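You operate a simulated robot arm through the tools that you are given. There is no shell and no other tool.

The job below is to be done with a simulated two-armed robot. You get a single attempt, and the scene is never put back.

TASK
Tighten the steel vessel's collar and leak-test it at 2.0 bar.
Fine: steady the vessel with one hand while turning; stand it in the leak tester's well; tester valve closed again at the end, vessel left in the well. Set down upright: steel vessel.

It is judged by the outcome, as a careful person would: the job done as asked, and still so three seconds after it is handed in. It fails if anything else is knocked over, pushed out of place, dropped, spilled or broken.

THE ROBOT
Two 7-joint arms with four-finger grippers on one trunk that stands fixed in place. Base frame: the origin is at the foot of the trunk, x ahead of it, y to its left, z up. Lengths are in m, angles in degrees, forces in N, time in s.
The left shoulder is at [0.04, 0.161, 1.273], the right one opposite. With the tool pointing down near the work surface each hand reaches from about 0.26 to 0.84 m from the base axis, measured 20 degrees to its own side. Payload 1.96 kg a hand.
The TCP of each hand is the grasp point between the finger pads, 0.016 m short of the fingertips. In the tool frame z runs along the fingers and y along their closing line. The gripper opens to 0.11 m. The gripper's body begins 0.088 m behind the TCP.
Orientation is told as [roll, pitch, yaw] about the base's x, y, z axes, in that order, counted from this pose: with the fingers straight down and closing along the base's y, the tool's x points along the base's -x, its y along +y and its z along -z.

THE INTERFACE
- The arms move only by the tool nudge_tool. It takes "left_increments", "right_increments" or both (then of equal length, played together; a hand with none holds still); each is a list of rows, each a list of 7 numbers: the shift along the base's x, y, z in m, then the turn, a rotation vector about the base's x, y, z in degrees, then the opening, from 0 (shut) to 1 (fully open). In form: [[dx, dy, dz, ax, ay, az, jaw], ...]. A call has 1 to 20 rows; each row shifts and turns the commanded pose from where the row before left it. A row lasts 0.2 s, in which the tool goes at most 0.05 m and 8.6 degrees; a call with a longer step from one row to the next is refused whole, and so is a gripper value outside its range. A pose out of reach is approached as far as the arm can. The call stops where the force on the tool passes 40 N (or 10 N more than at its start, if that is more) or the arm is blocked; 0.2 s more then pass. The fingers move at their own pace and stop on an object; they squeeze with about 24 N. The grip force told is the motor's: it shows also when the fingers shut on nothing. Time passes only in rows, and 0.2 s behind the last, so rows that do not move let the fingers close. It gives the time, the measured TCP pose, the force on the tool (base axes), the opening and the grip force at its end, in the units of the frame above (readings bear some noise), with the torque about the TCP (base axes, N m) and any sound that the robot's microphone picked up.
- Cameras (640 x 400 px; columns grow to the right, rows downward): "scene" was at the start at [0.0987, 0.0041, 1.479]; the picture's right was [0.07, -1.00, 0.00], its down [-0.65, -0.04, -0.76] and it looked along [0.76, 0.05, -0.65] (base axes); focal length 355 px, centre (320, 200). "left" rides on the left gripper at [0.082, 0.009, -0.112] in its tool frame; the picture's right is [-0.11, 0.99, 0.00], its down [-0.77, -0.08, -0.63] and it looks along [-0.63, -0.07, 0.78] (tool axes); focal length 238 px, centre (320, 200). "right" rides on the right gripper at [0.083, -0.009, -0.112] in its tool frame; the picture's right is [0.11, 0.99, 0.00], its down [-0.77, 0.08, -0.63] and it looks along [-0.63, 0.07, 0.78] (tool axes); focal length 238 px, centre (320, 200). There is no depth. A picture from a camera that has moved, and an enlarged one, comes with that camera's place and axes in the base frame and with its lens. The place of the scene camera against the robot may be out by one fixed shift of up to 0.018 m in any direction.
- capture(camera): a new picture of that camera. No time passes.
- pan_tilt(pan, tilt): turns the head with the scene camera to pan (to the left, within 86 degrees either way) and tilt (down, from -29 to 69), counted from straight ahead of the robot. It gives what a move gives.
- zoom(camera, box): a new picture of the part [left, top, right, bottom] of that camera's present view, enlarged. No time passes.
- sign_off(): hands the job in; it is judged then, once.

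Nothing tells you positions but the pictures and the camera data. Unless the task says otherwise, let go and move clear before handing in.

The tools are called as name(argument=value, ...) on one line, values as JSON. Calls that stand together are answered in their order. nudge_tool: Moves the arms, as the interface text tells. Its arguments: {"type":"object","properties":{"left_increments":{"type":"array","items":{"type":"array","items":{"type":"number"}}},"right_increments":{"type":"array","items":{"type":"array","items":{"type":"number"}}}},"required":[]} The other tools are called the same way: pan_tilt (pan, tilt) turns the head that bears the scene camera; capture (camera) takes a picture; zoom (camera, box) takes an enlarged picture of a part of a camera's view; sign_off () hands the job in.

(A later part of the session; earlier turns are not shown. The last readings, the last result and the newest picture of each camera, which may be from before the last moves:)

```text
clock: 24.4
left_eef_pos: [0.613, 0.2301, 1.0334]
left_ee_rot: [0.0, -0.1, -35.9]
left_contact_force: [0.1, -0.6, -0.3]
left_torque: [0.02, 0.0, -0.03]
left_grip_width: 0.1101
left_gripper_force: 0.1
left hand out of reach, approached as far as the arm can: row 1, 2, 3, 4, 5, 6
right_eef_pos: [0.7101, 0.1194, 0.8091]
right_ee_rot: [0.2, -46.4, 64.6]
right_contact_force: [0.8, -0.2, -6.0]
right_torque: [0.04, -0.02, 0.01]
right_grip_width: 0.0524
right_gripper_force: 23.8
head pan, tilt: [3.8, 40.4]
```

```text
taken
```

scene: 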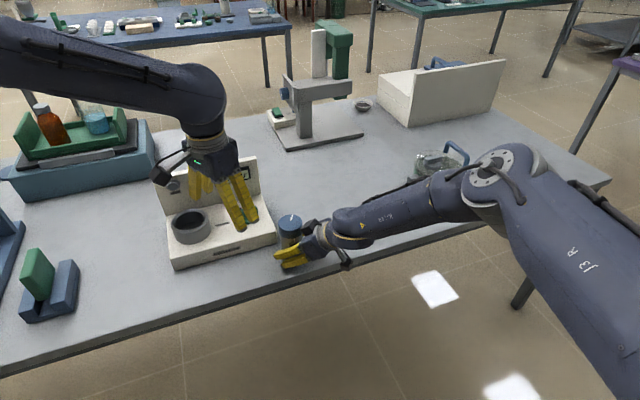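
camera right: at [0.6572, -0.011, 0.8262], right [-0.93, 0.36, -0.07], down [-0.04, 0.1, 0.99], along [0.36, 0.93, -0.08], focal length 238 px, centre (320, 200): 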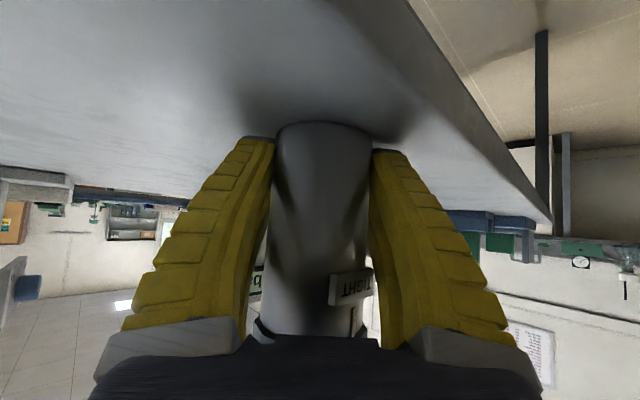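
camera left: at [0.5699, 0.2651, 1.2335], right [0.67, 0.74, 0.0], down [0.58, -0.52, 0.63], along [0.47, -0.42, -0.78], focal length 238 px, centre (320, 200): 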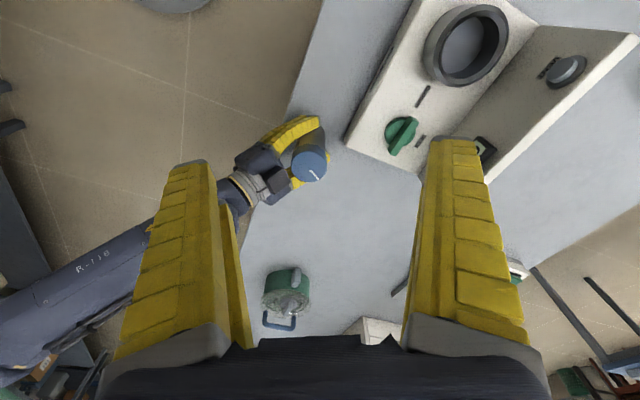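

The left arm seems stuck in a poor elbow posture, probably from my large yaw swing. I'll return it to near its start pose to recover, then approach again lower and with modest yaw.

nudge_tool(left_increments=[[-0.02, 0.02, 0.0, 0, 0, 8, 1], [-0.02, 0.025, 0.0, 0, 0, 8, 1], [-0.025, 0.025, 0.0, 0, 0, 8, 1], [-0.025, 0.025, 0.0, 0, 0, 8, 1], [-0.025, 0.025, 0.0, 0, 0, 8, 1], [-0.015, 0.025, 0.0, 0, 0, 8, 1], [0, 0, 0, 0, 0, 0, 1]])

capture(camera="scene")

```text
clock: 26.0
left_eef_pos: [0.481, 0.3772, 1.0338]
left_ee_rot: [0.0, 0.0, 12.0]
left_contact_force: [0.5, 0.4, -0.3]
left_torque: [-0.01, -0.03, 0.05]
left_grip_width: 0.1103
left_gripper_force: 0.2
right_eef_pos: [0.709, 0.1205, 0.8086]
right_ee_rot: [0.3, -46.3, 64.5]
right_contact_force: [0.4, 0.1, -6.0]
right_torque: [0.0, 0.04, 0.04]
right_grip_width: 0.0521
right_gripper_force: 24.2
head pan, tilt: [3.8, 40.4]
```

```text
taken
```

scene: 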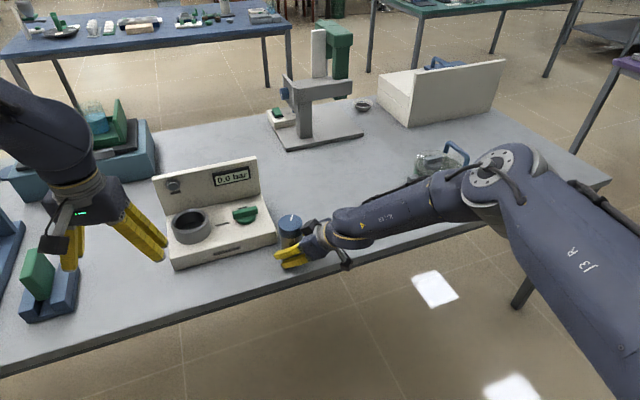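

nudge_tool(left_increments=[[0.03, 0, -0.01, 0, 0, 0, 1], [0.03, 0, -0.01, 0, 0, 0, 1], [0.03, -0.01, -0.01, 0, 0, 0, 1], [0.03, -0.02, 0, 0, 0, 0, 1], [0.03, -0.03, 0, 0, 0, 0, 1], [0.02, -0.03, 0, 0, 0, 0, 1], [0.02, -0.03, 0, 0, 0, 0, 1], [0, 0, 0, 0, 0, 0, 1]])

capture(camera="scene")

```text
clock: 27.8
left_eef_pos: [0.6459, 0.2736, 1.0215]
left_ee_rot: [-0.1, 0.0, 12.1]
left_contact_force: [0.2, 0.3, 0.0]
left_torque: [0.0, 0.04, 0.0]
left_grip_width: 0.1102
left_gripper_force: 0.1
left hand out of reach, approached as far as the arm can: row 6, 7
right_eef_pos: [0.7089, 0.12, 0.8094]
right_ee_rot: [0.4, -46.3, 64.4]
right_contact_force: [0.1, 0.4, -5.8]
right_torque: [0.02, -0.01, -0.02]
right_grip_width: 0.0523
right_gripper_force: 24.3
head pan, tilt: [3.8, 40.4]
```

```text
taken
```

scene: 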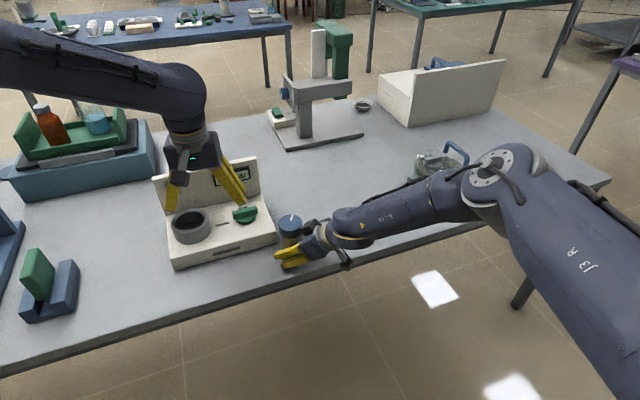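

Reach seems to improve as the hand goes lower. I'll lower to z about 0.95, still above everything nearby, and then try moving right.

nudge_tool(left_increments=[[-0.01, 0, -0.025, 0, 0, 0, 1], [-0.01, 0, -0.025, 0, 0, 0, 1], [0, 0, -0.02, 0, 0, 0, 1], [0.0, -0.02, 0, 0, 0, 0, 1], [0.0, -0.02, 0, 0, 0, 0, 1], [0, 0, 0, 0, 0, 0, 1]])

capture(camera="scene")

```text
clock: 29.2
left_eef_pos: [0.598, 0.2595, 0.9783]
left_ee_rot: [-0.1, -0.1, 12.1]
left_contact_force: [-1.1, 0.2, -0.4]
left_torque: [0.04, 0.02, 0.02]
left_grip_width: 0.1102
left_gripper_force: 0.0
left hand out of reach, approached as far as the arm can: row 1, 2, 3, 4, 5
right_eef_pos: [0.7091, 0.1197, 0.8083]
right_ee_rot: [0.4, -46.3, 64.5]
right_contact_force: [0.6, -0.3, -5.7]
right_torque: [0.07, -0.02, 0.0]
right_grip_width: 0.0526
right_gripper_force: 24.1
head pan, tilt: [3.8, 40.4]
```

```text
taken
```

scene: 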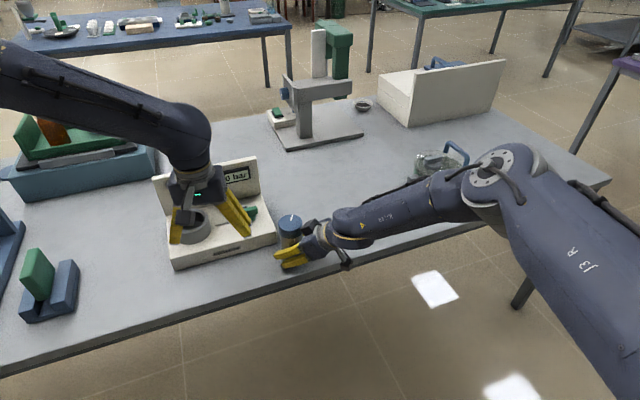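

The left arm's straight-down reach is limited on this inner side. The well is on its own side and it must reach there anyway, so I'll test how far forward it goes near y = 0.38, staying high.

nudge_tool(left_increments=[[-0.01, 0.02, 0.02, 0, 0, 0, 1], [0, 0.03, 0.02, 0, 0, 0, 1], [0, 0.04, 0.02, 0, 0, 0, 1], [0.02, 0.035, 0.01, 0, 0, 0, 1], [0.03, 0, 0, 0, 0, 0, 1], [0.03, 0, 0, 0, 0, 0, 1], [0.03, 0, 0, 0, 0, 0, 1], [0.03, 0, 0, 0, 0, 0, 1], [0, 0, 0, 0, 0, 0, 1]])

capture(camera="scene")

```text
clock: 31.2
left_eef_pos: [0.7135, 0.387, 1.0489]
left_ee_rot: [0.0, 0.0, 12.1]
left_contact_force: [-0.2, 0.6, -0.2]
left_torque: [0.02, -0.03, -0.01]
left_grip_width: 0.11
left_gripper_force: 0.0
left hand out of reach, approached as far as the arm can: row 8
right_eef_pos: [0.7091, 0.1197, 0.8089]
right_ee_rot: [0.2, -46.4, 64.5]
right_contact_force: [-0.3, 0.2, -5.1]
right_torque: [0.01, -0.01, 0.02]
right_grip_width: 0.0521
right_gripper_force: 24.4
head pan, tilt: [3.8, 40.4]
```

```text
taken
```

scene: 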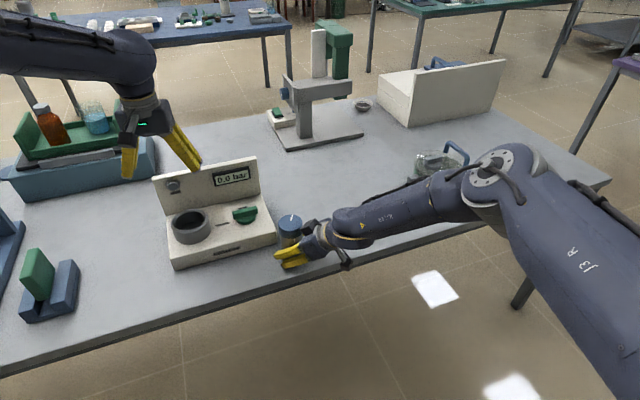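

On its own side the left hand reaches x about 0.71 at this height. The tester's back panel tops out near z 0.953 at about x 0.83, so I'll test the forward reach slightly lower but still above it.

nudge_tool(left_increments=[[-0.015, 0, -0.02, 0, 0, 0, 1], [0, 0, -0.02, 0, 0, 0, 1], [0.01, 0, -0.01, 0, 0, 0, 1], [0.015, 0, 0, 0, 0, 0, 1], [0.015, 0, 0, 0, 0, 0, 1], [0, 0, 0, 0, 0, 0, 1]])

```text
clock: 32.6
left_eef_pos: [0.7014, 0.3951, 1.0206]
left_ee_rot: [0.0, -0.2, 12.0]
left_contact_force: [-0.4, -0.5, -0.8]
left_torque: [-0.02, 0.02, -0.01]
left_grip_width: 0.11
left_gripper_force: 0.1
left hand out of reach, approached as far as the arm can: row 2, 3, 4, 5
right_eef_pos: [0.7084, 0.1189, 0.8088]
right_ee_rot: [0.4, -46.3, 64.5]
right_contact_force: [0.9, -0.6, -5.0]
right_torque: [0.03, 0.0, 0.0]
right_grip_width: 0.0521
right_gripper_force: 24.0
head pan, tilt: [3.8, 40.4]
```

The left arm's limit doesn't match its stated reach, so its posture matters. I'll turn the head briefly to look at the elbow.

pan_tilt(pan=50, tilt=10)

capture(camera="scene")

```text
clock: 33.7
left_eef_pos: [0.7004, 0.3967, 1.0192]
left_ee_rot: [0.0, -0.1, 12.0]
left_contact_force: [-0.3, 0.9, 0.3]
left_torque: [0.03, 0.01, 0.01]
left_grip_width: 0.1101
left_gripper_force: 0.1
right_eef_pos: [0.7088, 0.1205, 0.8077]
right_ee_rot: [0.2, -46.3, 64.5]
right_contact_force: [-0.3, 0.6, -5.1]
right_torque: [0.01, -0.02, 0.0]
right_grip_width: 0.0521
right_gripper_force: 24.0
head pan, tilt: [50.0, 10.0]
```

```text
taken
```

scene: 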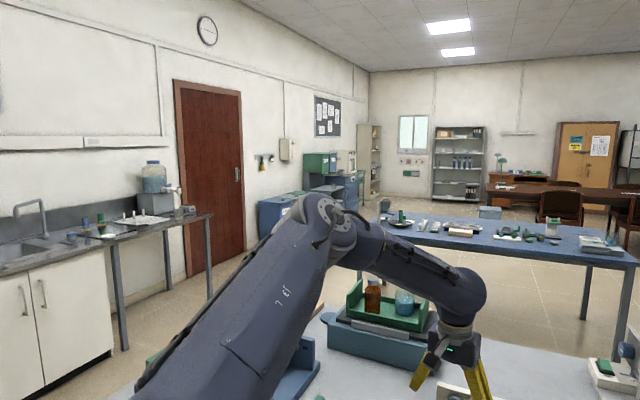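

The elbow is high and out to the left with the arm fairly straight, so a straight-down hand limits forward reach. A forward tilt should help at the well, and tilting doesn't affect a grip on an upright cylinder. I'll test that over the tester, staying above it.

nudge_tool(left_increments=[[-0.01, 0, 0.0, 1.66, -7.82, 0, 1], [0, 0, 0.0, 1.66, -7.82, 0, 1], [0, 0, 0.0, 1.66, -7.82, 0, 1], [0, 0, 0, 1.66, -7.82, 0, 1], [0.02, 0, 0, 0, 0, 0, 1], [0.02, 0, 0, 0, 0, 0, 1], [0.02, 0, 0, 0, 0, 0, 1], [0.015, -0.005, 0, 0, 0, 0, 1], [0, 0, 0, 0, 0, 0, 1]])

capture(camera="scene")

capture(camera="left")

```text
clock: 35.7
left_eef_pos: [0.7667, 0.3892, 1.0186]
left_ee_rot: [0.0, -32.0, 12.0]
left_contact_force: [-1.0, -0.2, -0.1]
left_torque: [0.0, 0.01, 0.01]
left_grip_width: 0.1103
left_gripper_force: 0.0
right_eef_pos: [0.7102, 0.1189, 0.8087]
right_ee_rot: [0.3, -46.4, 64.4]
right_contact_force: [-0.2, 0.0, -3.3]
right_torque: [0.02, -0.01, -0.01]
right_grip_width: 0.0522
right_gripper_force: 24.3
head pan, tilt: [50.0, 10.0]
```

```text
taken
```

scene: 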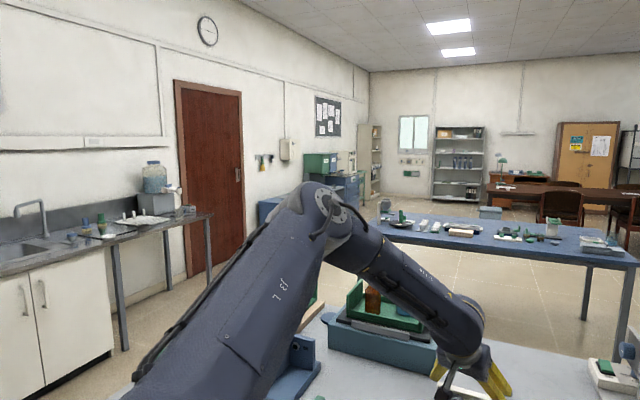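

```text
taken
camera left: at [0.6386, 0.3724, 1.0692], right [-0.12, 0.99, 0.06], down [0.33, -0.01, 0.94], along [0.94, 0.13, -0.33], focal length 238 px, centre (320, 200)
```

left: 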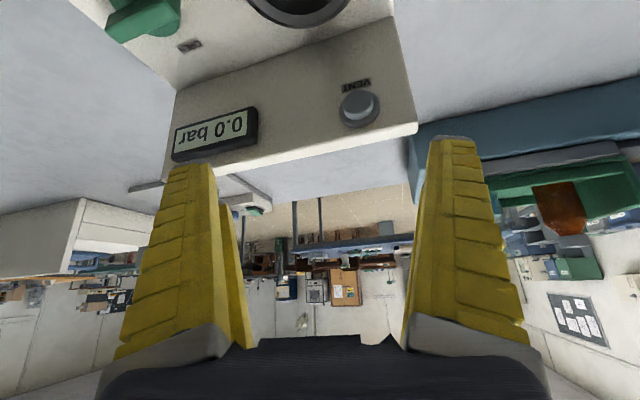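

The tilted pose reaches the well, so placing there is feasible. For the tightening I'll use a comfortable mid-air spot near (0.54, 0.24), so next I check the left hand's vertical yaw range there.

nudge_tool(left_increments=[[-0.04, -0.01, 0.02, -1.66, 7.82, 0, 1], [-0.04, -0.02, 0.02, -1.66, 7.82, 0, 1], [-0.04, -0.02, 0.01, -1.66, 7.82, 0, 1], [-0.04, -0.02, 0.01, -1.66, 7.82, 0, 1], [-0.03, -0.03, 0, 0, 0, 8, 1], [-0.02, -0.03, 0, 0, 0, 8, 1], [-0.01, -0.02, 0, 0, 0, 8, 1], [0, 0, 0, 0, 0, 8, 1], [0, 0, 0, 0, 0, 8, 1], [0, 0, 0, 0, 0, 8, 1], [0, 0, 0, 0, 0, 8, 1], [0, 0, 0, 0, 0, 8, 1], [0, 0, 0, 0, 0, 8, 1], [0, 0, 0, 0, 0, 8, 1], [0, 0, 0, 0, 0, 8, 1], [0, 0, 0, 0, 0, 0, 1]])

pan_tilt(pan=12, tilt=40)

capture(camera="scene")

```text
clock: 39.1
left_eef_pos: [0.5465, 0.2422, 1.0783]
left_ee_rot: [0.3, 0.2, 100.0]
left_contact_force: [0.5, 0.8, 0.0]
left_torque: [0.0, 0.04, -0.04]
left_grip_width: 0.11
left_gripper_force: 0.1
right_eef_pos: [0.7091, 0.1197, 0.809]
right_ee_rot: [0.4, -46.3, 64.5]
right_contact_force: [0.1, 0.0, -2.7]
right_torque: [0.03, 0.01, -0.05]
right_grip_width: 0.0521
right_gripper_force: 24.0
head pan, tilt: [50.0, 10.0]
```

```text
clock: 40.2
left_eef_pos: [0.5467, 0.2429, 1.0782]
left_ee_rot: [0.2, 0.2, 99.9]
left_contact_force: [0.0, -0.2, -0.2]
left_torque: [-0.04, 0.02, 0.0]
left_grip_width: 0.1102
left_gripper_force: 0.0
right_eef_pos: [0.7105, 0.1204, 0.8087]
right_ee_rot: [0.3, -46.3, 64.5]
right_contact_force: [0.6, 0.1, -2.6]
right_torque: [0.0, -0.03, -0.03]
right_grip_width: 0.0522
right_gripper_force: 24.4
head pan, tilt: [12.0, 40.0]
```

```text
taken
```

scene: 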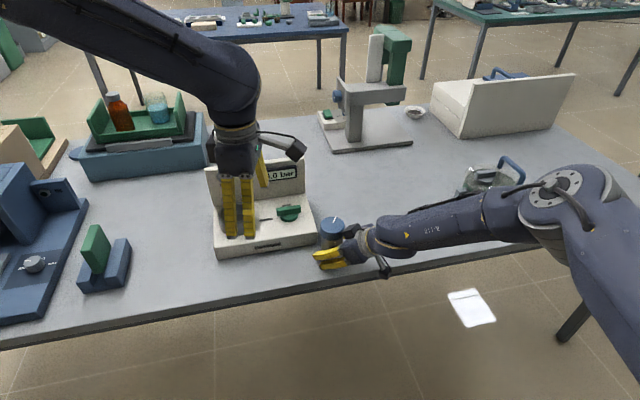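

Yaw 100° works at this spot, so the tightening strokes are feasible. I'll raise the left hand a little and carry the vessel with the right hand to beneath it, at about (0.55, 0.22) with the body grip at z about 0.93.

nudge_tool(left_increments=[[0, 0, 0.03, 0, 0, 0, 1], [0, 0, 0.03, 0, 0, 0, 1], [0, 0, 0.01, 0, 0, 0, 1], [0, 0, 0, 0, 0, 0, 1], [0, 0, 0, 0, 0, 0, 1], [0, 0, 0, 0, 0, 0, 1]], right_increments=[[0, 0, 0.02, 0, 0, 0, 0], [0, 0, 0.025, 0, 0, 0, 0], [0, 0, 0.03, 0, 0, 0, 0], [0, 0, 0.025, 0, 0, 0, 0], [0, 0, 0.02, 0, 0, 0, 0], [0, 0, 0, 0, 0, 0, 0]])

capture(camera="scene")

```text
clock: 41.6
left_eef_pos: [0.5471, 0.2406, 1.1495]
left_ee_rot: [0.0, 0.0, 100.0]
left_contact_force: [-0.3, -0.4, 0.3]
left_torque: [-0.02, 0.03, -0.03]
left_grip_width: 0.1099
left_gripper_force: 0.0
right_eef_pos: [0.7087, 0.1197, 0.9277]
right_ee_rot: [0.2, -46.3, 64.6]
right_contact_force: [0.8, 0.8, -5.8]
right_torque: [0.06, -0.03, 0.0]
right_grip_width: 0.0524
right_gripper_force: 23.7
head pan, tilt: [12.0, 40.0]
```

```text
taken
```

scene: 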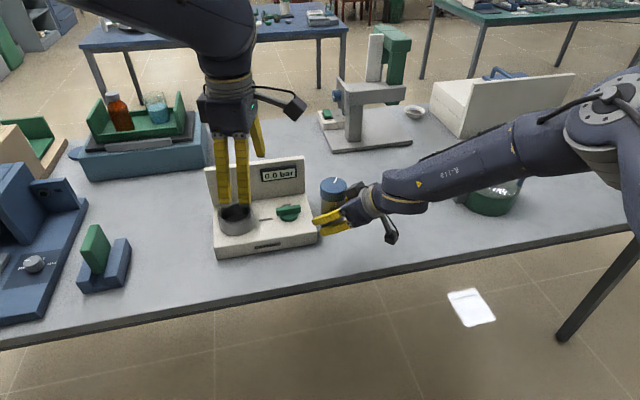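

nudge_tool(right_increments=[[-0.02, 0.012, 0, 0, 0, 0, 0], [-0.026, 0.0165, 0, 0, 0, 0, 0], [-0.026, 0.0165, 0, 0, 0, 0, 0], [-0.026, 0.0165, 0, 0, 0, 0, 0], [-0.02, 0.012, 0, 0, 0, 0, 0], [0, 0, 0, 0, 0, 0, 0]])

capture(camera="scene")

capture(camera="left")

```text
clock: 43.0
left_eef_pos: [0.547, 0.2402, 1.1478]
left_ee_rot: [0.0, 0.0, 99.9]
left_contact_force: [-0.7, 0.0, -0.3]
left_torque: [-0.02, -0.01, 0.01]
left_grip_width: 0.1101
left_gripper_force: 0.2
right_eef_pos: [0.5916, 0.1925, 0.929]
right_ee_rot: [0.3, -46.2, 64.5]
right_contact_force: [-0.9, -1.0, -5.6]
right_torque: [0.03, 0.01, 0.01]
right_grip_width: 0.0522
right_gripper_force: 23.9
head pan, tilt: [12.0, 40.0]
```

```text
taken
```

scene: 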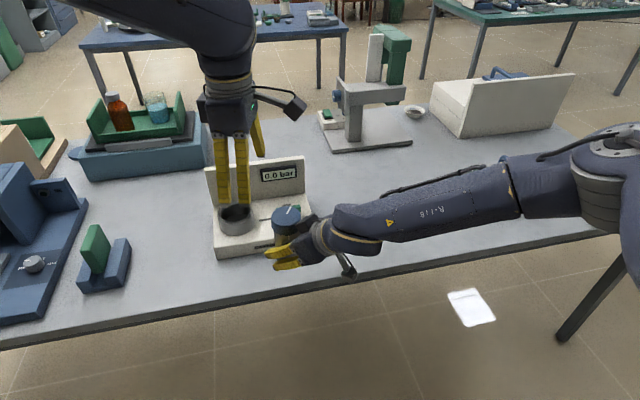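

```text
taken
camera left: at [0.5526, 0.1585, 1.2602], right [-1.0, -0.07, 0.0], down [-0.05, 0.77, 0.63], along [-0.04, 0.63, -0.78], focal length 238 px, centre (320, 200)
```

left: 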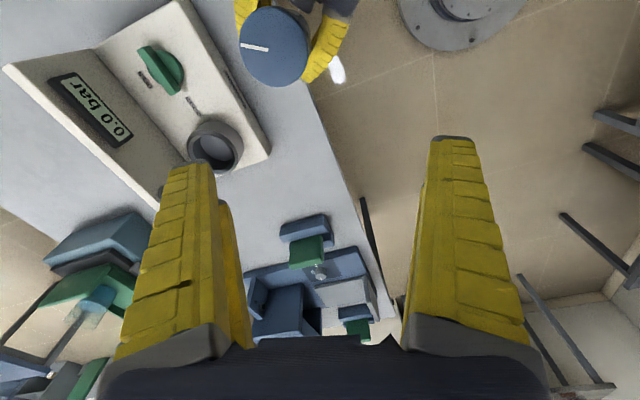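

nudge_tool(right_increments=[[-0.02, 0.014, 0, 0, 0, 0, 0], [-0.02, 0.014, 0, 0, 0, 0, 0], [0, 0, 0, 0, 0, 0, 0], [0, 0, 0, 0, 0, 0, 0]])

capture(camera="left")

capture(camera="scene")

```text
clock: 44.0
left_eef_pos: [0.5469, 0.2402, 1.1491]
left_ee_rot: [0.0, 0.0, 100.0]
left_contact_force: [0.0, -0.4, -0.5]
left_torque: [-0.02, -0.01, 0.0]
left_grip_width: 0.1101
left_gripper_force: 0.0
right_eef_pos: [0.5508, 0.221, 0.9286]
right_ee_rot: [0.3, -46.3, 64.5]
right_contact_force: [0.2, -0.4, -5.8]
right_torque: [0.02, -0.03, 0.03]
right_grip_width: 0.0521
right_gripper_force: 23.8
head pan, tilt: [12.0, 40.0]
```

```text
taken
camera left: at [0.5527, 0.1585, 1.2602], right [-1.0, -0.07, 0.0], down [-0.05, 0.77, 0.63], along [-0.04, 0.63, -0.78], focal length 238 px, centre (320, 200)
```

left: 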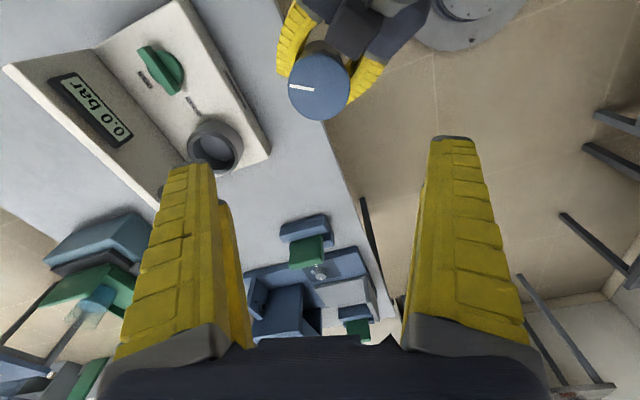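

```text
taken
```

scene: 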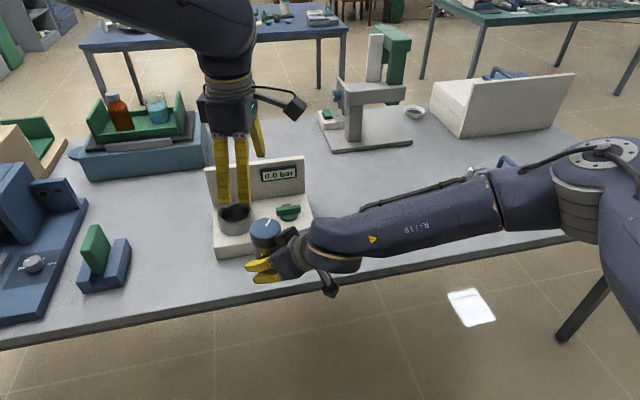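

zoom(camera="left", box=[240, 0, 460, 140])

zoom(camera="scene", box=[200, 190, 360, 310])

```text
2.86 times, centred on (350, 70) of left
camera zoom: at [0.5527, 0.1585, 1.2602], right [-1.0, -0.07, 0.0], down [-0.05, 0.77, 0.63], along [-0.04, 0.63, -0.78], focal length 681 px, centre (234, 571)
```

zoom: 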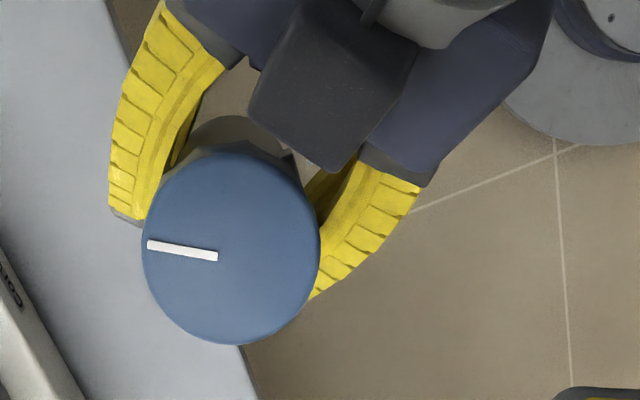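

```text
3.33 times, centred on (280, 250) of scene
camera zoom: at [0.0975, 0.0162, 1.4796], right [0.21, -0.98, 0.0], down [-0.63, -0.13, -0.77], along [0.75, 0.16, -0.64], focal length 1182 px, centre (453, 33)
```

zoom: 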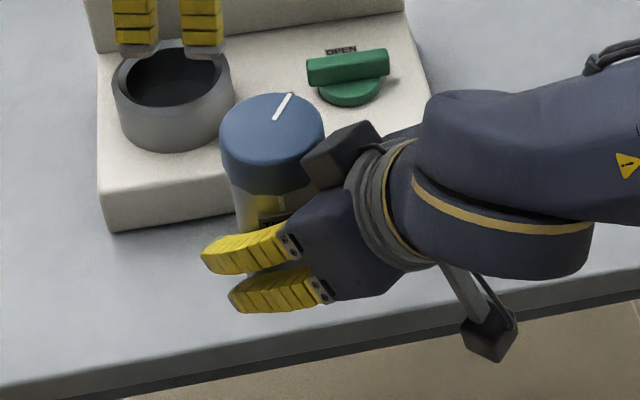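

The left camera gives the collar axis at (0.550, 0.219), top z about 1.016. To keep the left hand clear of the right wrist and its box I'll tilt the left hand 20° away (wrist leaning toward +y) and start at yaw about 93°. I'll orient it above the collar first.

nudge_tool(left_increments=[[0.0005, 0.003, -0.01, -6.66, -0.35, -2.33, 1], [0.0005, 0.003, -0.01, -6.66, -0.35, -2.33, 1], [0.0005, 0.003, -0.01, -6.66, -0.35, -2.33, 1], [0, 0.0, 0, 0, 0, 0, 1]])

capture(camera="left")

capture(camera="scene")

```text
clock: 45.0
left_eef_pos: [0.5485, 0.2496, 1.119]
left_ee_rot: [1.4, 19.9, 93.2]
left_contact_force: [-0.1, 0.2, -0.1]
left_torque: [-0.02, -0.02, 0.02]
left_grip_width: 0.1102
left_gripper_force: 0.2
right_eef_pos: [0.5516, 0.2219, 0.9278]
right_ee_rot: [0.2, -46.3, 64.5]
right_contact_force: [-1.1, 0.2, -5.7]
right_torque: [-0.02, 0.01, 0.03]
right_grip_width: 0.0522
right_gripper_force: 23.9
head pan, tilt: [12.0, 40.0]
```

```text
taken
camera left: at [0.5442, 0.211, 1.2516], right [-1.0, 0.05, -0.02], down [0.04, 0.94, 0.33], along [0.03, 0.32, -0.95], focal length 238 px, centre (320, 200)
```

left: 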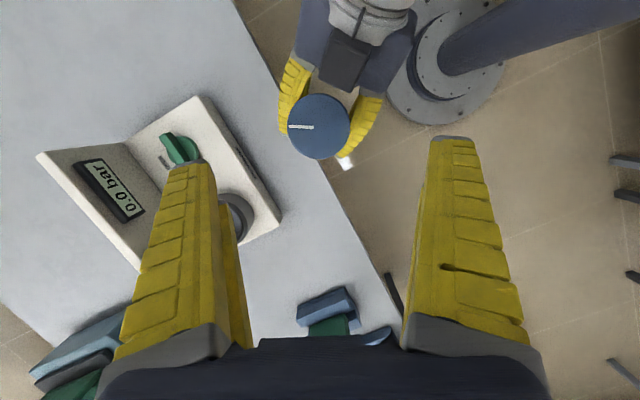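

```text
taken
```

scene: 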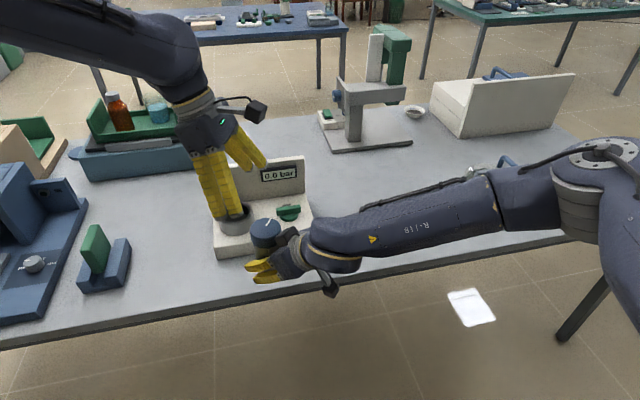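

The collar is centred below the left hand (axis (0.549, 0.218)). Descending to straddle the collar.

nudge_tool(left_increments=[[0.0002, -0.0065, -0.0222, 0, 0, 0, 1], [0.0002, -0.0065, -0.0222, 0, 0, 0, 1], [0.0002, -0.0062, -0.0222, 0, 0, 0, 1], [0.0002, -0.006, -0.0222, 0, 0, 0, 1], [0, 0, 0, 0, 0, 0, 1]])

capture(camera="left")

zoom(camera="scene", box=[180, 150, 360, 310])

capture(camera="right")

```text
clock: 46.2
left_eef_pos: [0.5487, 0.2231, 1.0301]
left_ee_rot: [1.3, 19.9, 93.2]
left_contact_force: [-0.3, 1.1, 0.5]
left_torque: [0.01, -0.03, 0.0]
left_grip_width: 0.1102
left_gripper_force: 0.1
right_eef_pos: [0.5519, 0.2205, 0.9266]
right_ee_rot: [0.4, -46.3, 64.5]
right_contact_force: [-0.6, -0.2, -5.3]
right_torque: [0.0, -0.01, -0.02]
right_grip_width: 0.052
right_gripper_force: 24.2
head pan, tilt: [12.0, 40.0]
```

```text
taken
camera left: at [0.5444, 0.1853, 1.1627], right [-1.0, 0.05, -0.02], down [0.04, 0.94, 0.33], along [0.03, 0.33, -0.94], focal length 238 px, centre (320, 200)
```

left: 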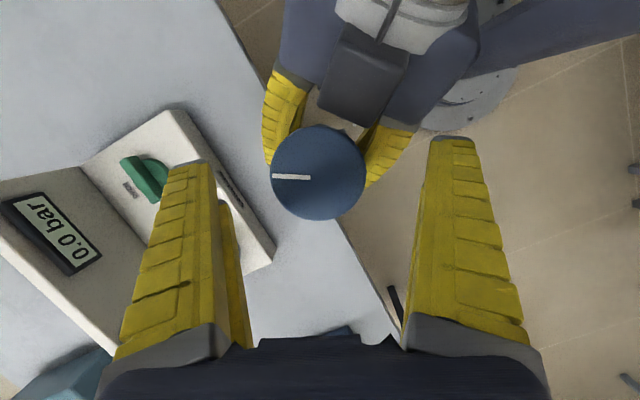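

```text
2.50 times, centred on (270, 230) of scene
camera zoom: at [0.0977, 0.0162, 1.4796], right [0.21, -0.98, 0.0], down [-0.63, -0.13, -0.77], along [0.75, 0.16, -0.64], focal length 886 px, centre (445, 125)
```

zoom: 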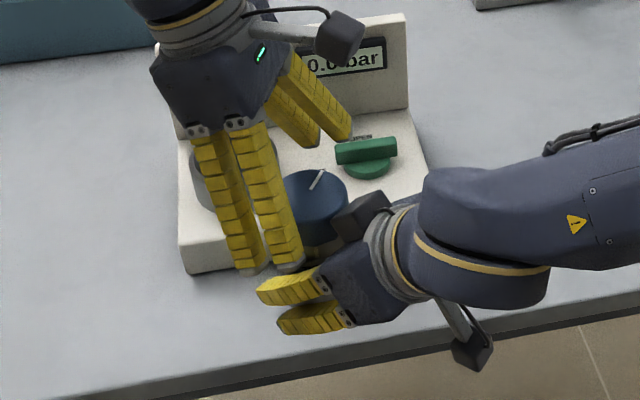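

```text
taken
camera right: at [0.4992, 0.091, 0.9452], right [-0.93, 0.36, -0.07], down [-0.04, 0.1, 0.99], along [0.36, 0.93, -0.08], focal length 238 px, centre (320, 200)
```

right: 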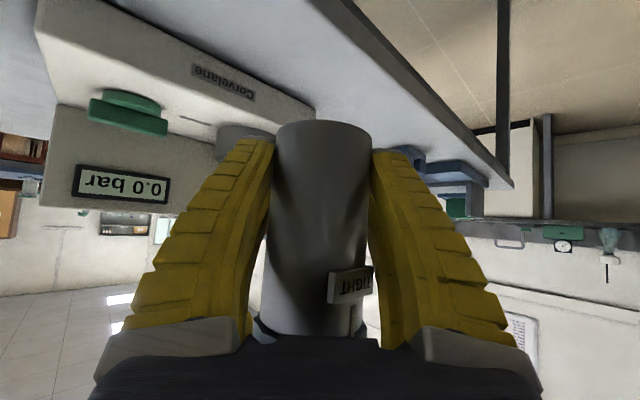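

nudge_tool(left_increments=[[0.0003, -0.0025, -0.011, 0, 0, 0, 1], [0.0, -0.002, -0.01, 0, 0, 0, 1], [0, 0, 0, 0, 0, 0, 1]])

capture(camera="left")

zoom(camera="scene", box=[200, 170, 340, 290])

```text
clock: 47.0
left_eef_pos: [0.5488, 0.2202, 1.0096]
left_ee_rot: [1.3, 19.9, 93.2]
left_contact_force: [0.9, -0.2, -0.2]
left_torque: [0.0, -0.02, 0.02]
left_grip_width: 0.11
left_gripper_force: 0.0
right_eef_pos: [0.5506, 0.2217, 0.928]
right_ee_rot: [0.3, -46.2, 64.5]
right_contact_force: [0.7, 0.1, -5.6]
right_torque: [0.0, -0.01, 0.02]
right_grip_width: 0.0522
right_gripper_force: 24.0
head pan, tilt: [12.0, 40.0]
```

```text
taken
camera left: at [0.5447, 0.1813, 1.1421], right [-1.0, 0.05, -0.02], down [0.04, 0.94, 0.33], along [0.03, 0.33, -0.94], focal length 238 px, centre (320, 200)
```

left: 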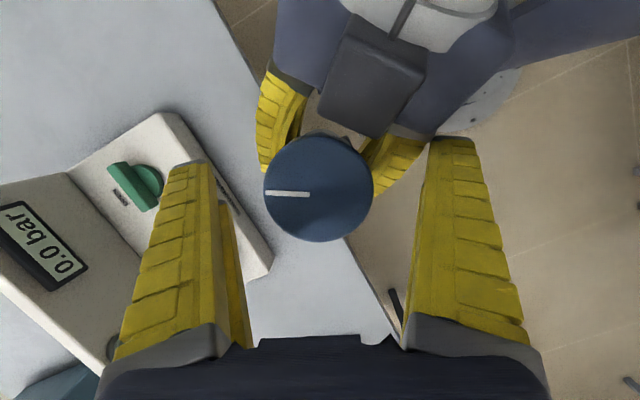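

```text
3.33 times, centred on (270, 230) of scene
camera zoom: at [0.0975, 0.0163, 1.4796], right [0.21, -0.98, 0.0], down [-0.63, -0.13, -0.77], along [0.75, 0.16, -0.64], focal length 1182 px, centre (487, 100)
```

zoom: 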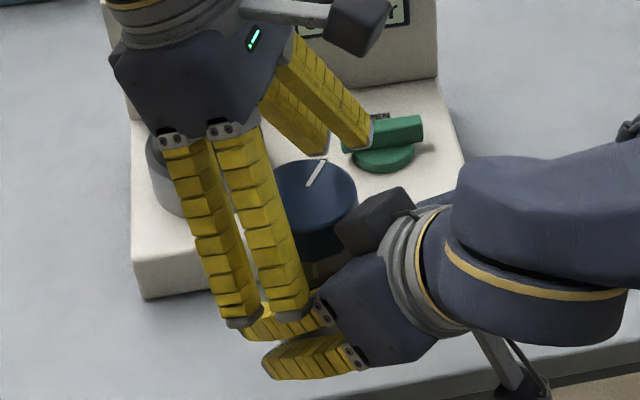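

Everything is clear and centred. Closing the left hand on the collar while the right holds the body.

nudge_tool(left_increments=[[0, 0, 0, 0, 0, 0, 0.6], [0, 0, 0, 0, 0, 0, 0.3], [0, 0, 0, 0, 0, 0, 0], [0, 0, 0, 0, 0, 0, 0], [0, 0, 0, 0, 0, 0, 0]])

capture(camera="left")

zoom(camera="scene", box=[200, 170, 340, 290])

```text
clock: 48.2
left_eef_pos: [0.5492, 0.2194, 1.0097]
left_ee_rot: [1.2, 20.1, 93.2]
left_contact_force: [1.5, -2.6, 1.8]
left_torque: [0.17, -0.23, -0.05]
left_grip_width: 0.0524
left_gripper_force: 24.4
right_eef_pos: [0.5493, 0.2225, 0.9283]
right_ee_rot: [0.4, -46.3, 64.7]
right_contact_force: [-0.5, 2.7, -7.5]
right_torque: [-0.39, 0.08, 0.02]
right_grip_width: 0.0521
right_gripper_force: 24.3
head pan, tilt: [12.0, 40.0]
```

```text
taken
camera left: at [0.5452, 0.1809, 1.1426], right [-1.0, 0.05, -0.02], down [0.04, 0.94, 0.33], along [0.03, 0.33, -0.95], focal length 238 px, centre (320, 200)
```

left: 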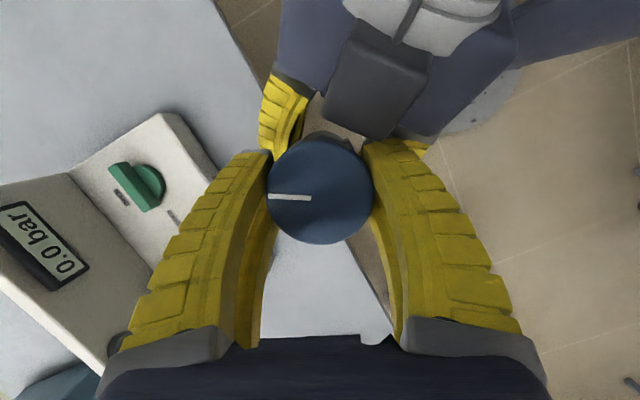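

```text
3.33 times, centred on (270, 230) of scene
camera zoom: at [0.0975, 0.0163, 1.4796], right [0.21, -0.98, 0.0], down [-0.63, -0.13, -0.77], along [0.75, 0.16, -0.64], focal length 1182 px, centre (487, 100)
```

zoom: 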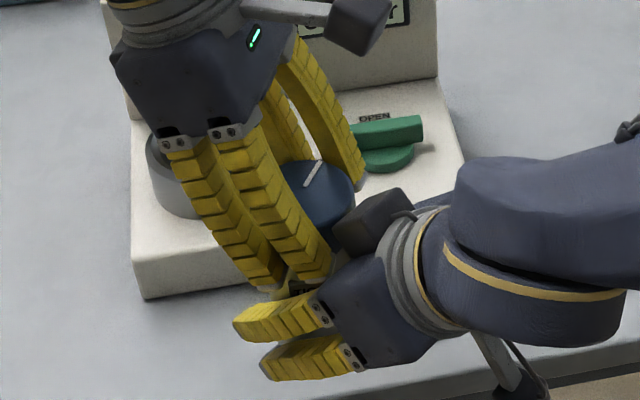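

Gripped. I'll turn clockwise a little first (-15°) and check that the collar turns relative to the body.

nudge_tool(left_increments=[[0, 0, 0, 0, 0, -5, 0], [0, 0, 0, 0, 0, -5, 0], [0, 0, 0, 0, 0, -5, 0], [0, 0, 0, 0, 0, 0, 0]])

capture(camera="left")

capture(camera="right")

zoom(camera="scene", box=[200, 170, 340, 290])

```text
clock: 49.2
left_eef_pos: [0.5507, 0.2185, 1.0096]
left_ee_rot: [1.3, 19.8, 78.1]
left_contact_force: [7.9, 1.3, 1.2]
left_torque: [-0.09, -0.36, -0.01]
left_grip_width: 0.0522
left_gripper_force: 23.9
right_eef_pos: [0.5507, 0.2205, 0.9282]
right_ee_rot: [0.3, -46.1, 64.6]
right_contact_force: [-6.4, -0.6, -7.5]
right_torque: [0.27, -0.23, 0.03]
right_grip_width: 0.052
right_gripper_force: 24.1
head pan, tilt: [12.0, 40.0]
```

```text
taken
camera left: at [0.5352, 0.1836, 1.1423], right [-0.95, 0.31, -0.02], down [0.29, 0.9, 0.33], along [0.12, 0.31, -0.94], focal length 238 px, centre (320, 200)
```

left: 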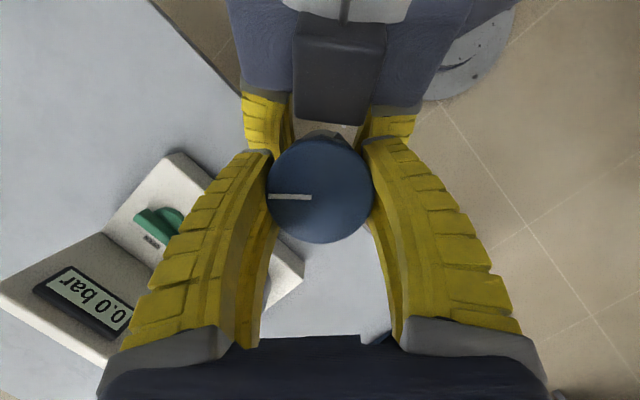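

```text
taken
camera right: at [0.4988, 0.0911, 0.9452], right [-0.93, 0.36, -0.07], down [-0.04, 0.1, 0.99], along [0.36, 0.93, -0.08], focal length 238 px, centre (320, 200)
```

right: 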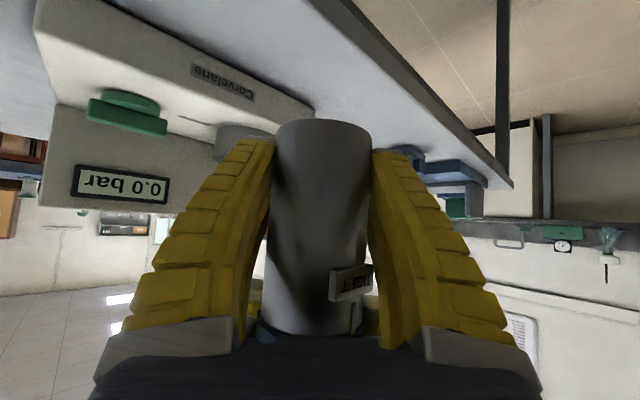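

```text
3.33 times, centred on (270, 230) of scene
camera zoom: at [0.0975, 0.0162, 1.4796], right [0.21, -0.98, 0.0], down [-0.63, -0.13, -0.77], along [0.75, 0.16, -0.64], focal length 1182 px, centre (487, 100)
```

zoom: 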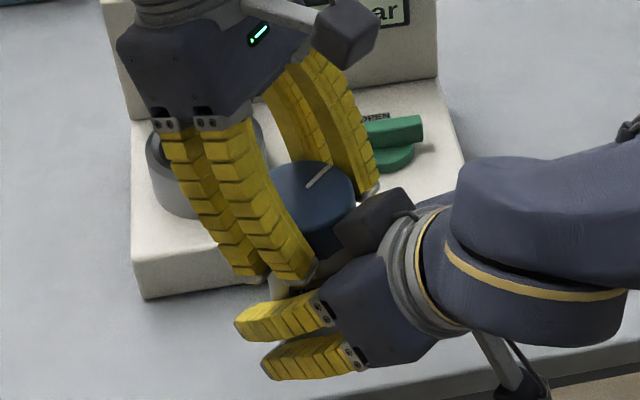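

The collar turns with the left hand while the body stays still in the right. Continuing the stroke to yaw about 37°.

nudge_tool(left_increments=[[0.0005, 0, 0, 0, 0, -7, 0], [0.0005, 0, 0, 0, 0, -7, 0], [0, 0, 0, 0, 0, -7, 0], [0, 0, 0, 0, 0, -7, 0], [0, 0, 0, 0, 0, -7, 0], [0, 0, 0, 0, 0, -6, 0], [0, 0, 0, 0, 0, 0, 0]])

capture(camera="left")

zoom(camera="scene", box=[200, 170, 340, 290])

capture(camera="right")

```text
clock: 50.8
left_eef_pos: [0.5495, 0.2198, 1.009]
left_ee_rot: [1.3, 19.8, 37.0]
left_contact_force: [1.9, 0.9, 0.6]
left_torque: [0.09, -0.05, -0.02]
left_grip_width: 0.0521
left_gripper_force: 24.3
right_eef_pos: [0.5498, 0.221, 0.9295]
right_ee_rot: [0.1, -46.3, 64.6]
right_contact_force: [-0.8, -1.2, -6.0]
right_torque: [0.06, -0.08, 0.02]
right_grip_width: 0.052
right_gripper_force: 23.6
head pan, tilt: [12.0, 40.0]
```

```text
taken
camera left: at [0.5149, 0.202, 1.142], right [-0.51, 0.86, -0.01], down [0.81, 0.49, 0.33], along [0.29, 0.16, -0.94], focal length 238 px, centre (320, 200)
```

left: 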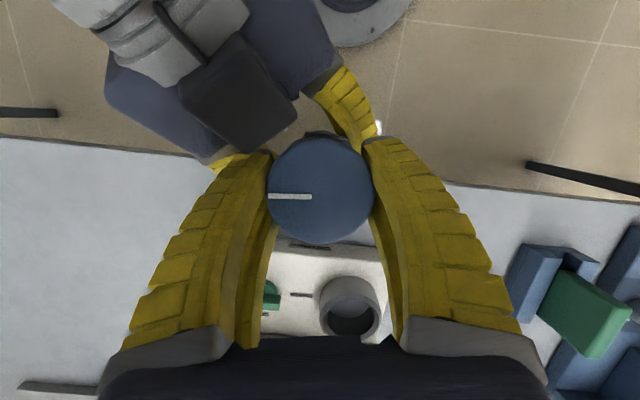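

```text
3.33 times, centred on (270, 230) of scene
camera zoom: at [0.0975, 0.0162, 1.4796], right [0.21, -0.98, 0.0], down [-0.63, -0.13, -0.77], along [0.75, 0.16, -0.64], focal length 1182 px, centre (487, 100)
```

zoom: 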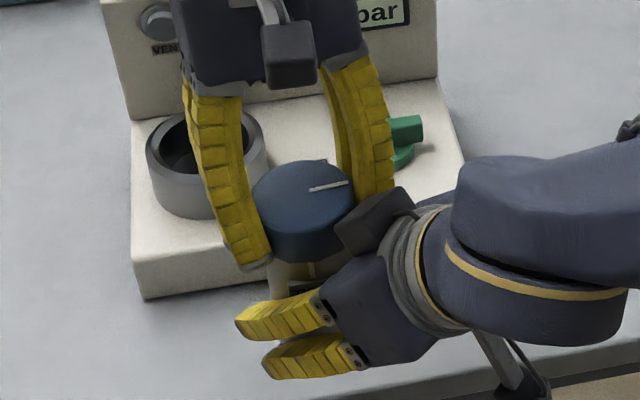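

```text
taken
camera right: at [0.4993, 0.091, 0.9454], right [-0.93, 0.36, -0.07], down [-0.04, 0.1, 0.99], along [0.36, 0.93, -0.08], focal length 238 px, centre (320, 200)
```

right: 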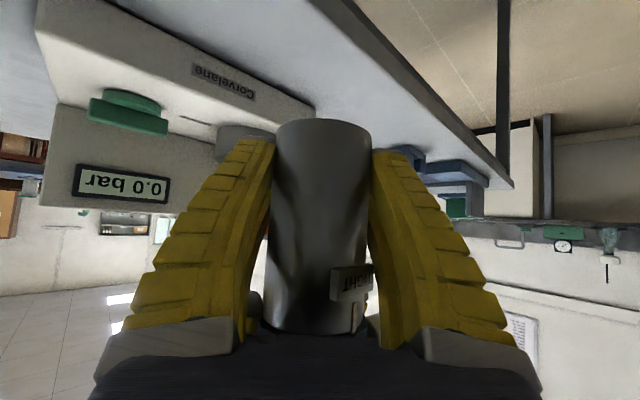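

The collar mark has turned 56° with the body unmoved. I'll open the left hand part-way, swing back to yaw 93° and re-grip.

nudge_tool(left_increments=[[0, 0, 0, 0, 0, 0, 0.72], [0, 0, 0, 0, 0, 0, 0.72], [0, 0, 0, 0, 0, 0, 0.72]])

capture(camera="left")

```text
clock: 51.6
left_eef_pos: [0.5494, 0.2196, 1.0095]
left_ee_rot: [1.4, 20.0, 37.2]
left_contact_force: [-1.6, 8.4, 2.1]
left_torque: [-0.09, -0.02, 0.04]
left_grip_width: 0.077
left_gripper_force: 0.1
right_eef_pos: [0.551, 0.2209, 0.9276]
right_ee_rot: [0.3, -46.3, 64.3]
right_contact_force: [2.0, -9.2, -7.6]
right_torque: [0.75, 0.14, -0.02]
right_grip_width: 0.0521
right_gripper_force: 23.8
head pan, tilt: [12.0, 40.0]
```

```text
taken
camera left: at [0.515, 0.2021, 1.1421], right [-0.52, 0.86, -0.01], down [0.81, 0.49, 0.33], along [0.29, 0.16, -0.94], focal length 238 px, centre (320, 200)
```

left: 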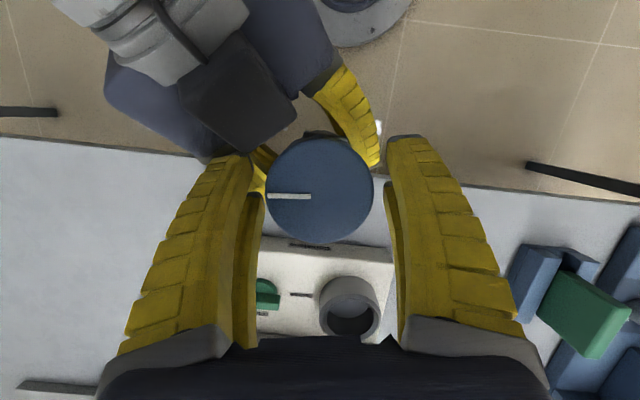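

Opening brought the left fingertip lightly against the right hand. I'll narrow the jaw slightly and rotate back, which moves it away.

nudge_tool(left_increments=[[0, 0, 0, 0, 0, 4, 0.66], [0, 0, 0, 0, 0, 7, 0.66], [0, 0, 0, 0, 0, 7, 0.68], [0, 0, 0, 0, 0, 7, 0.7], [0, 0, 0, 0, 0, 7, 0.7], [0, 0, 0, 0, 0, 7, 0.7], [0, 0, 0, 0, 0, 7, 0.7], [0, 0, 0, 0, 0, 7, 0.7], [0, 0, 0, 0, 0, 4, 0.7], [0, 0, 0, 0, 0, 0, 0.7]])

capture(camera="left")

capture(camera="right")

```text
clock: 53.8
left_eef_pos: [0.5498, 0.2209, 1.0079]
left_ee_rot: [1.3, 19.7, 94.2]
left_contact_force: [-1.4, 18.0, -2.6]
left_torque: [0.07, -0.17, -1.06]
left_grip_width: 0.081
left_gripper_force: 2.7
right_eef_pos: [0.5516, 0.2203, 0.9276]
right_ee_rot: [0.2, -46.4, 64.3]
right_contact_force: [1.7, -17.4, -3.5]
right_torque: [1.4, 0.23, 1.06]
right_grip_width: 0.0519
right_gripper_force: 23.7
head pan, tilt: [12.0, 40.0]
```

```text
taken
camera left: at [0.5467, 0.1818, 1.1413], right [-1.0, 0.03, -0.01], down [0.03, 0.94, 0.33], along [0.03, 0.33, -0.94], focal length 238 px, centre (320, 200)
```

left: 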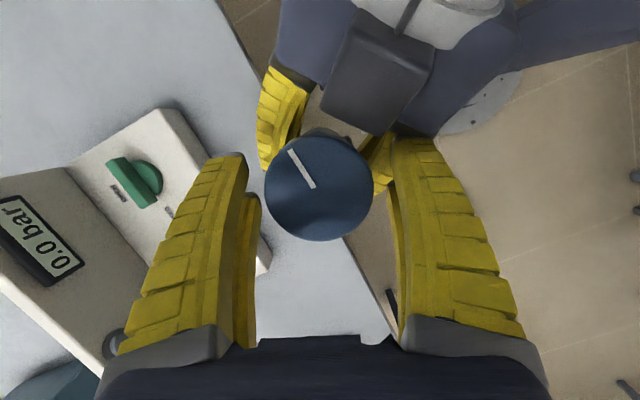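

```text
taken
camera right: at [0.4997, 0.0902, 0.9451], right [-0.93, 0.36, -0.07], down [-0.04, 0.11, 0.99], along [0.37, 0.93, -0.08], focal length 238 px, centre (320, 200)
```

right: 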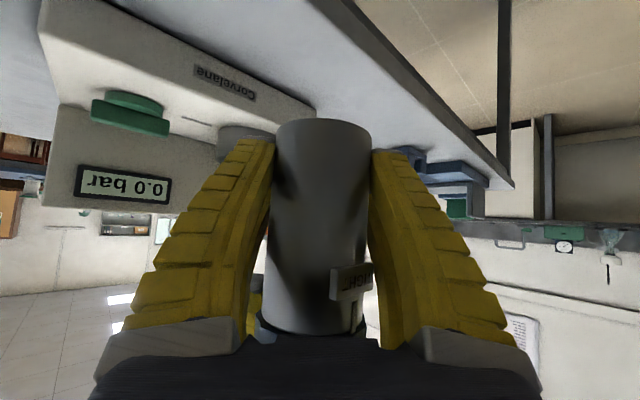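

The other left fingertip is now brushing the right hand's palm at this extreme. I'll rotate back about 8° to clear it, then re-grip there.

nudge_tool(left_increments=[[0, 0, 0.001, 0, 0, -4, 0.68], [0, 0, 0.001, 0, 0, -4, 0.68], [0, 0, 0, 0, 0, 0, 0.68]])

zoom(camera="left", box=[220, 80, 440, 260])

```text
clock: 54.6
left_eef_pos: [0.5514, 0.219, 1.0096]
left_ee_rot: [1.4, 19.9, 86.3]
left_contact_force: [-1.0, 0.3, 0.0]
left_torque: [0.02, 0.0, -0.01]
left_grip_width: 0.078
left_gripper_force: 2.5
right_eef_pos: [0.551, 0.2213, 0.9277]
right_ee_rot: [0.3, -46.3, 64.5]
right_contact_force: [0.6, -0.8, -6.0]
right_torque: [0.02, -0.03, 0.02]
right_grip_width: 0.0517
right_gripper_force: 24.2
head pan, tilt: [12.0, 40.0]
```

```text
2.22 times, centred on (330, 170) of left
camera zoom: at [0.5414, 0.1814, 1.1441], right [-0.98, 0.17, -0.02], down [0.16, 0.93, 0.33], along [0.07, 0.32, -0.94], focal length 530 px, centre (298, 267)
```

zoom: 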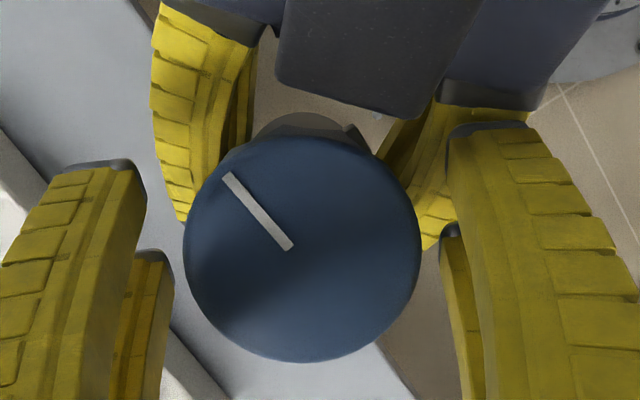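

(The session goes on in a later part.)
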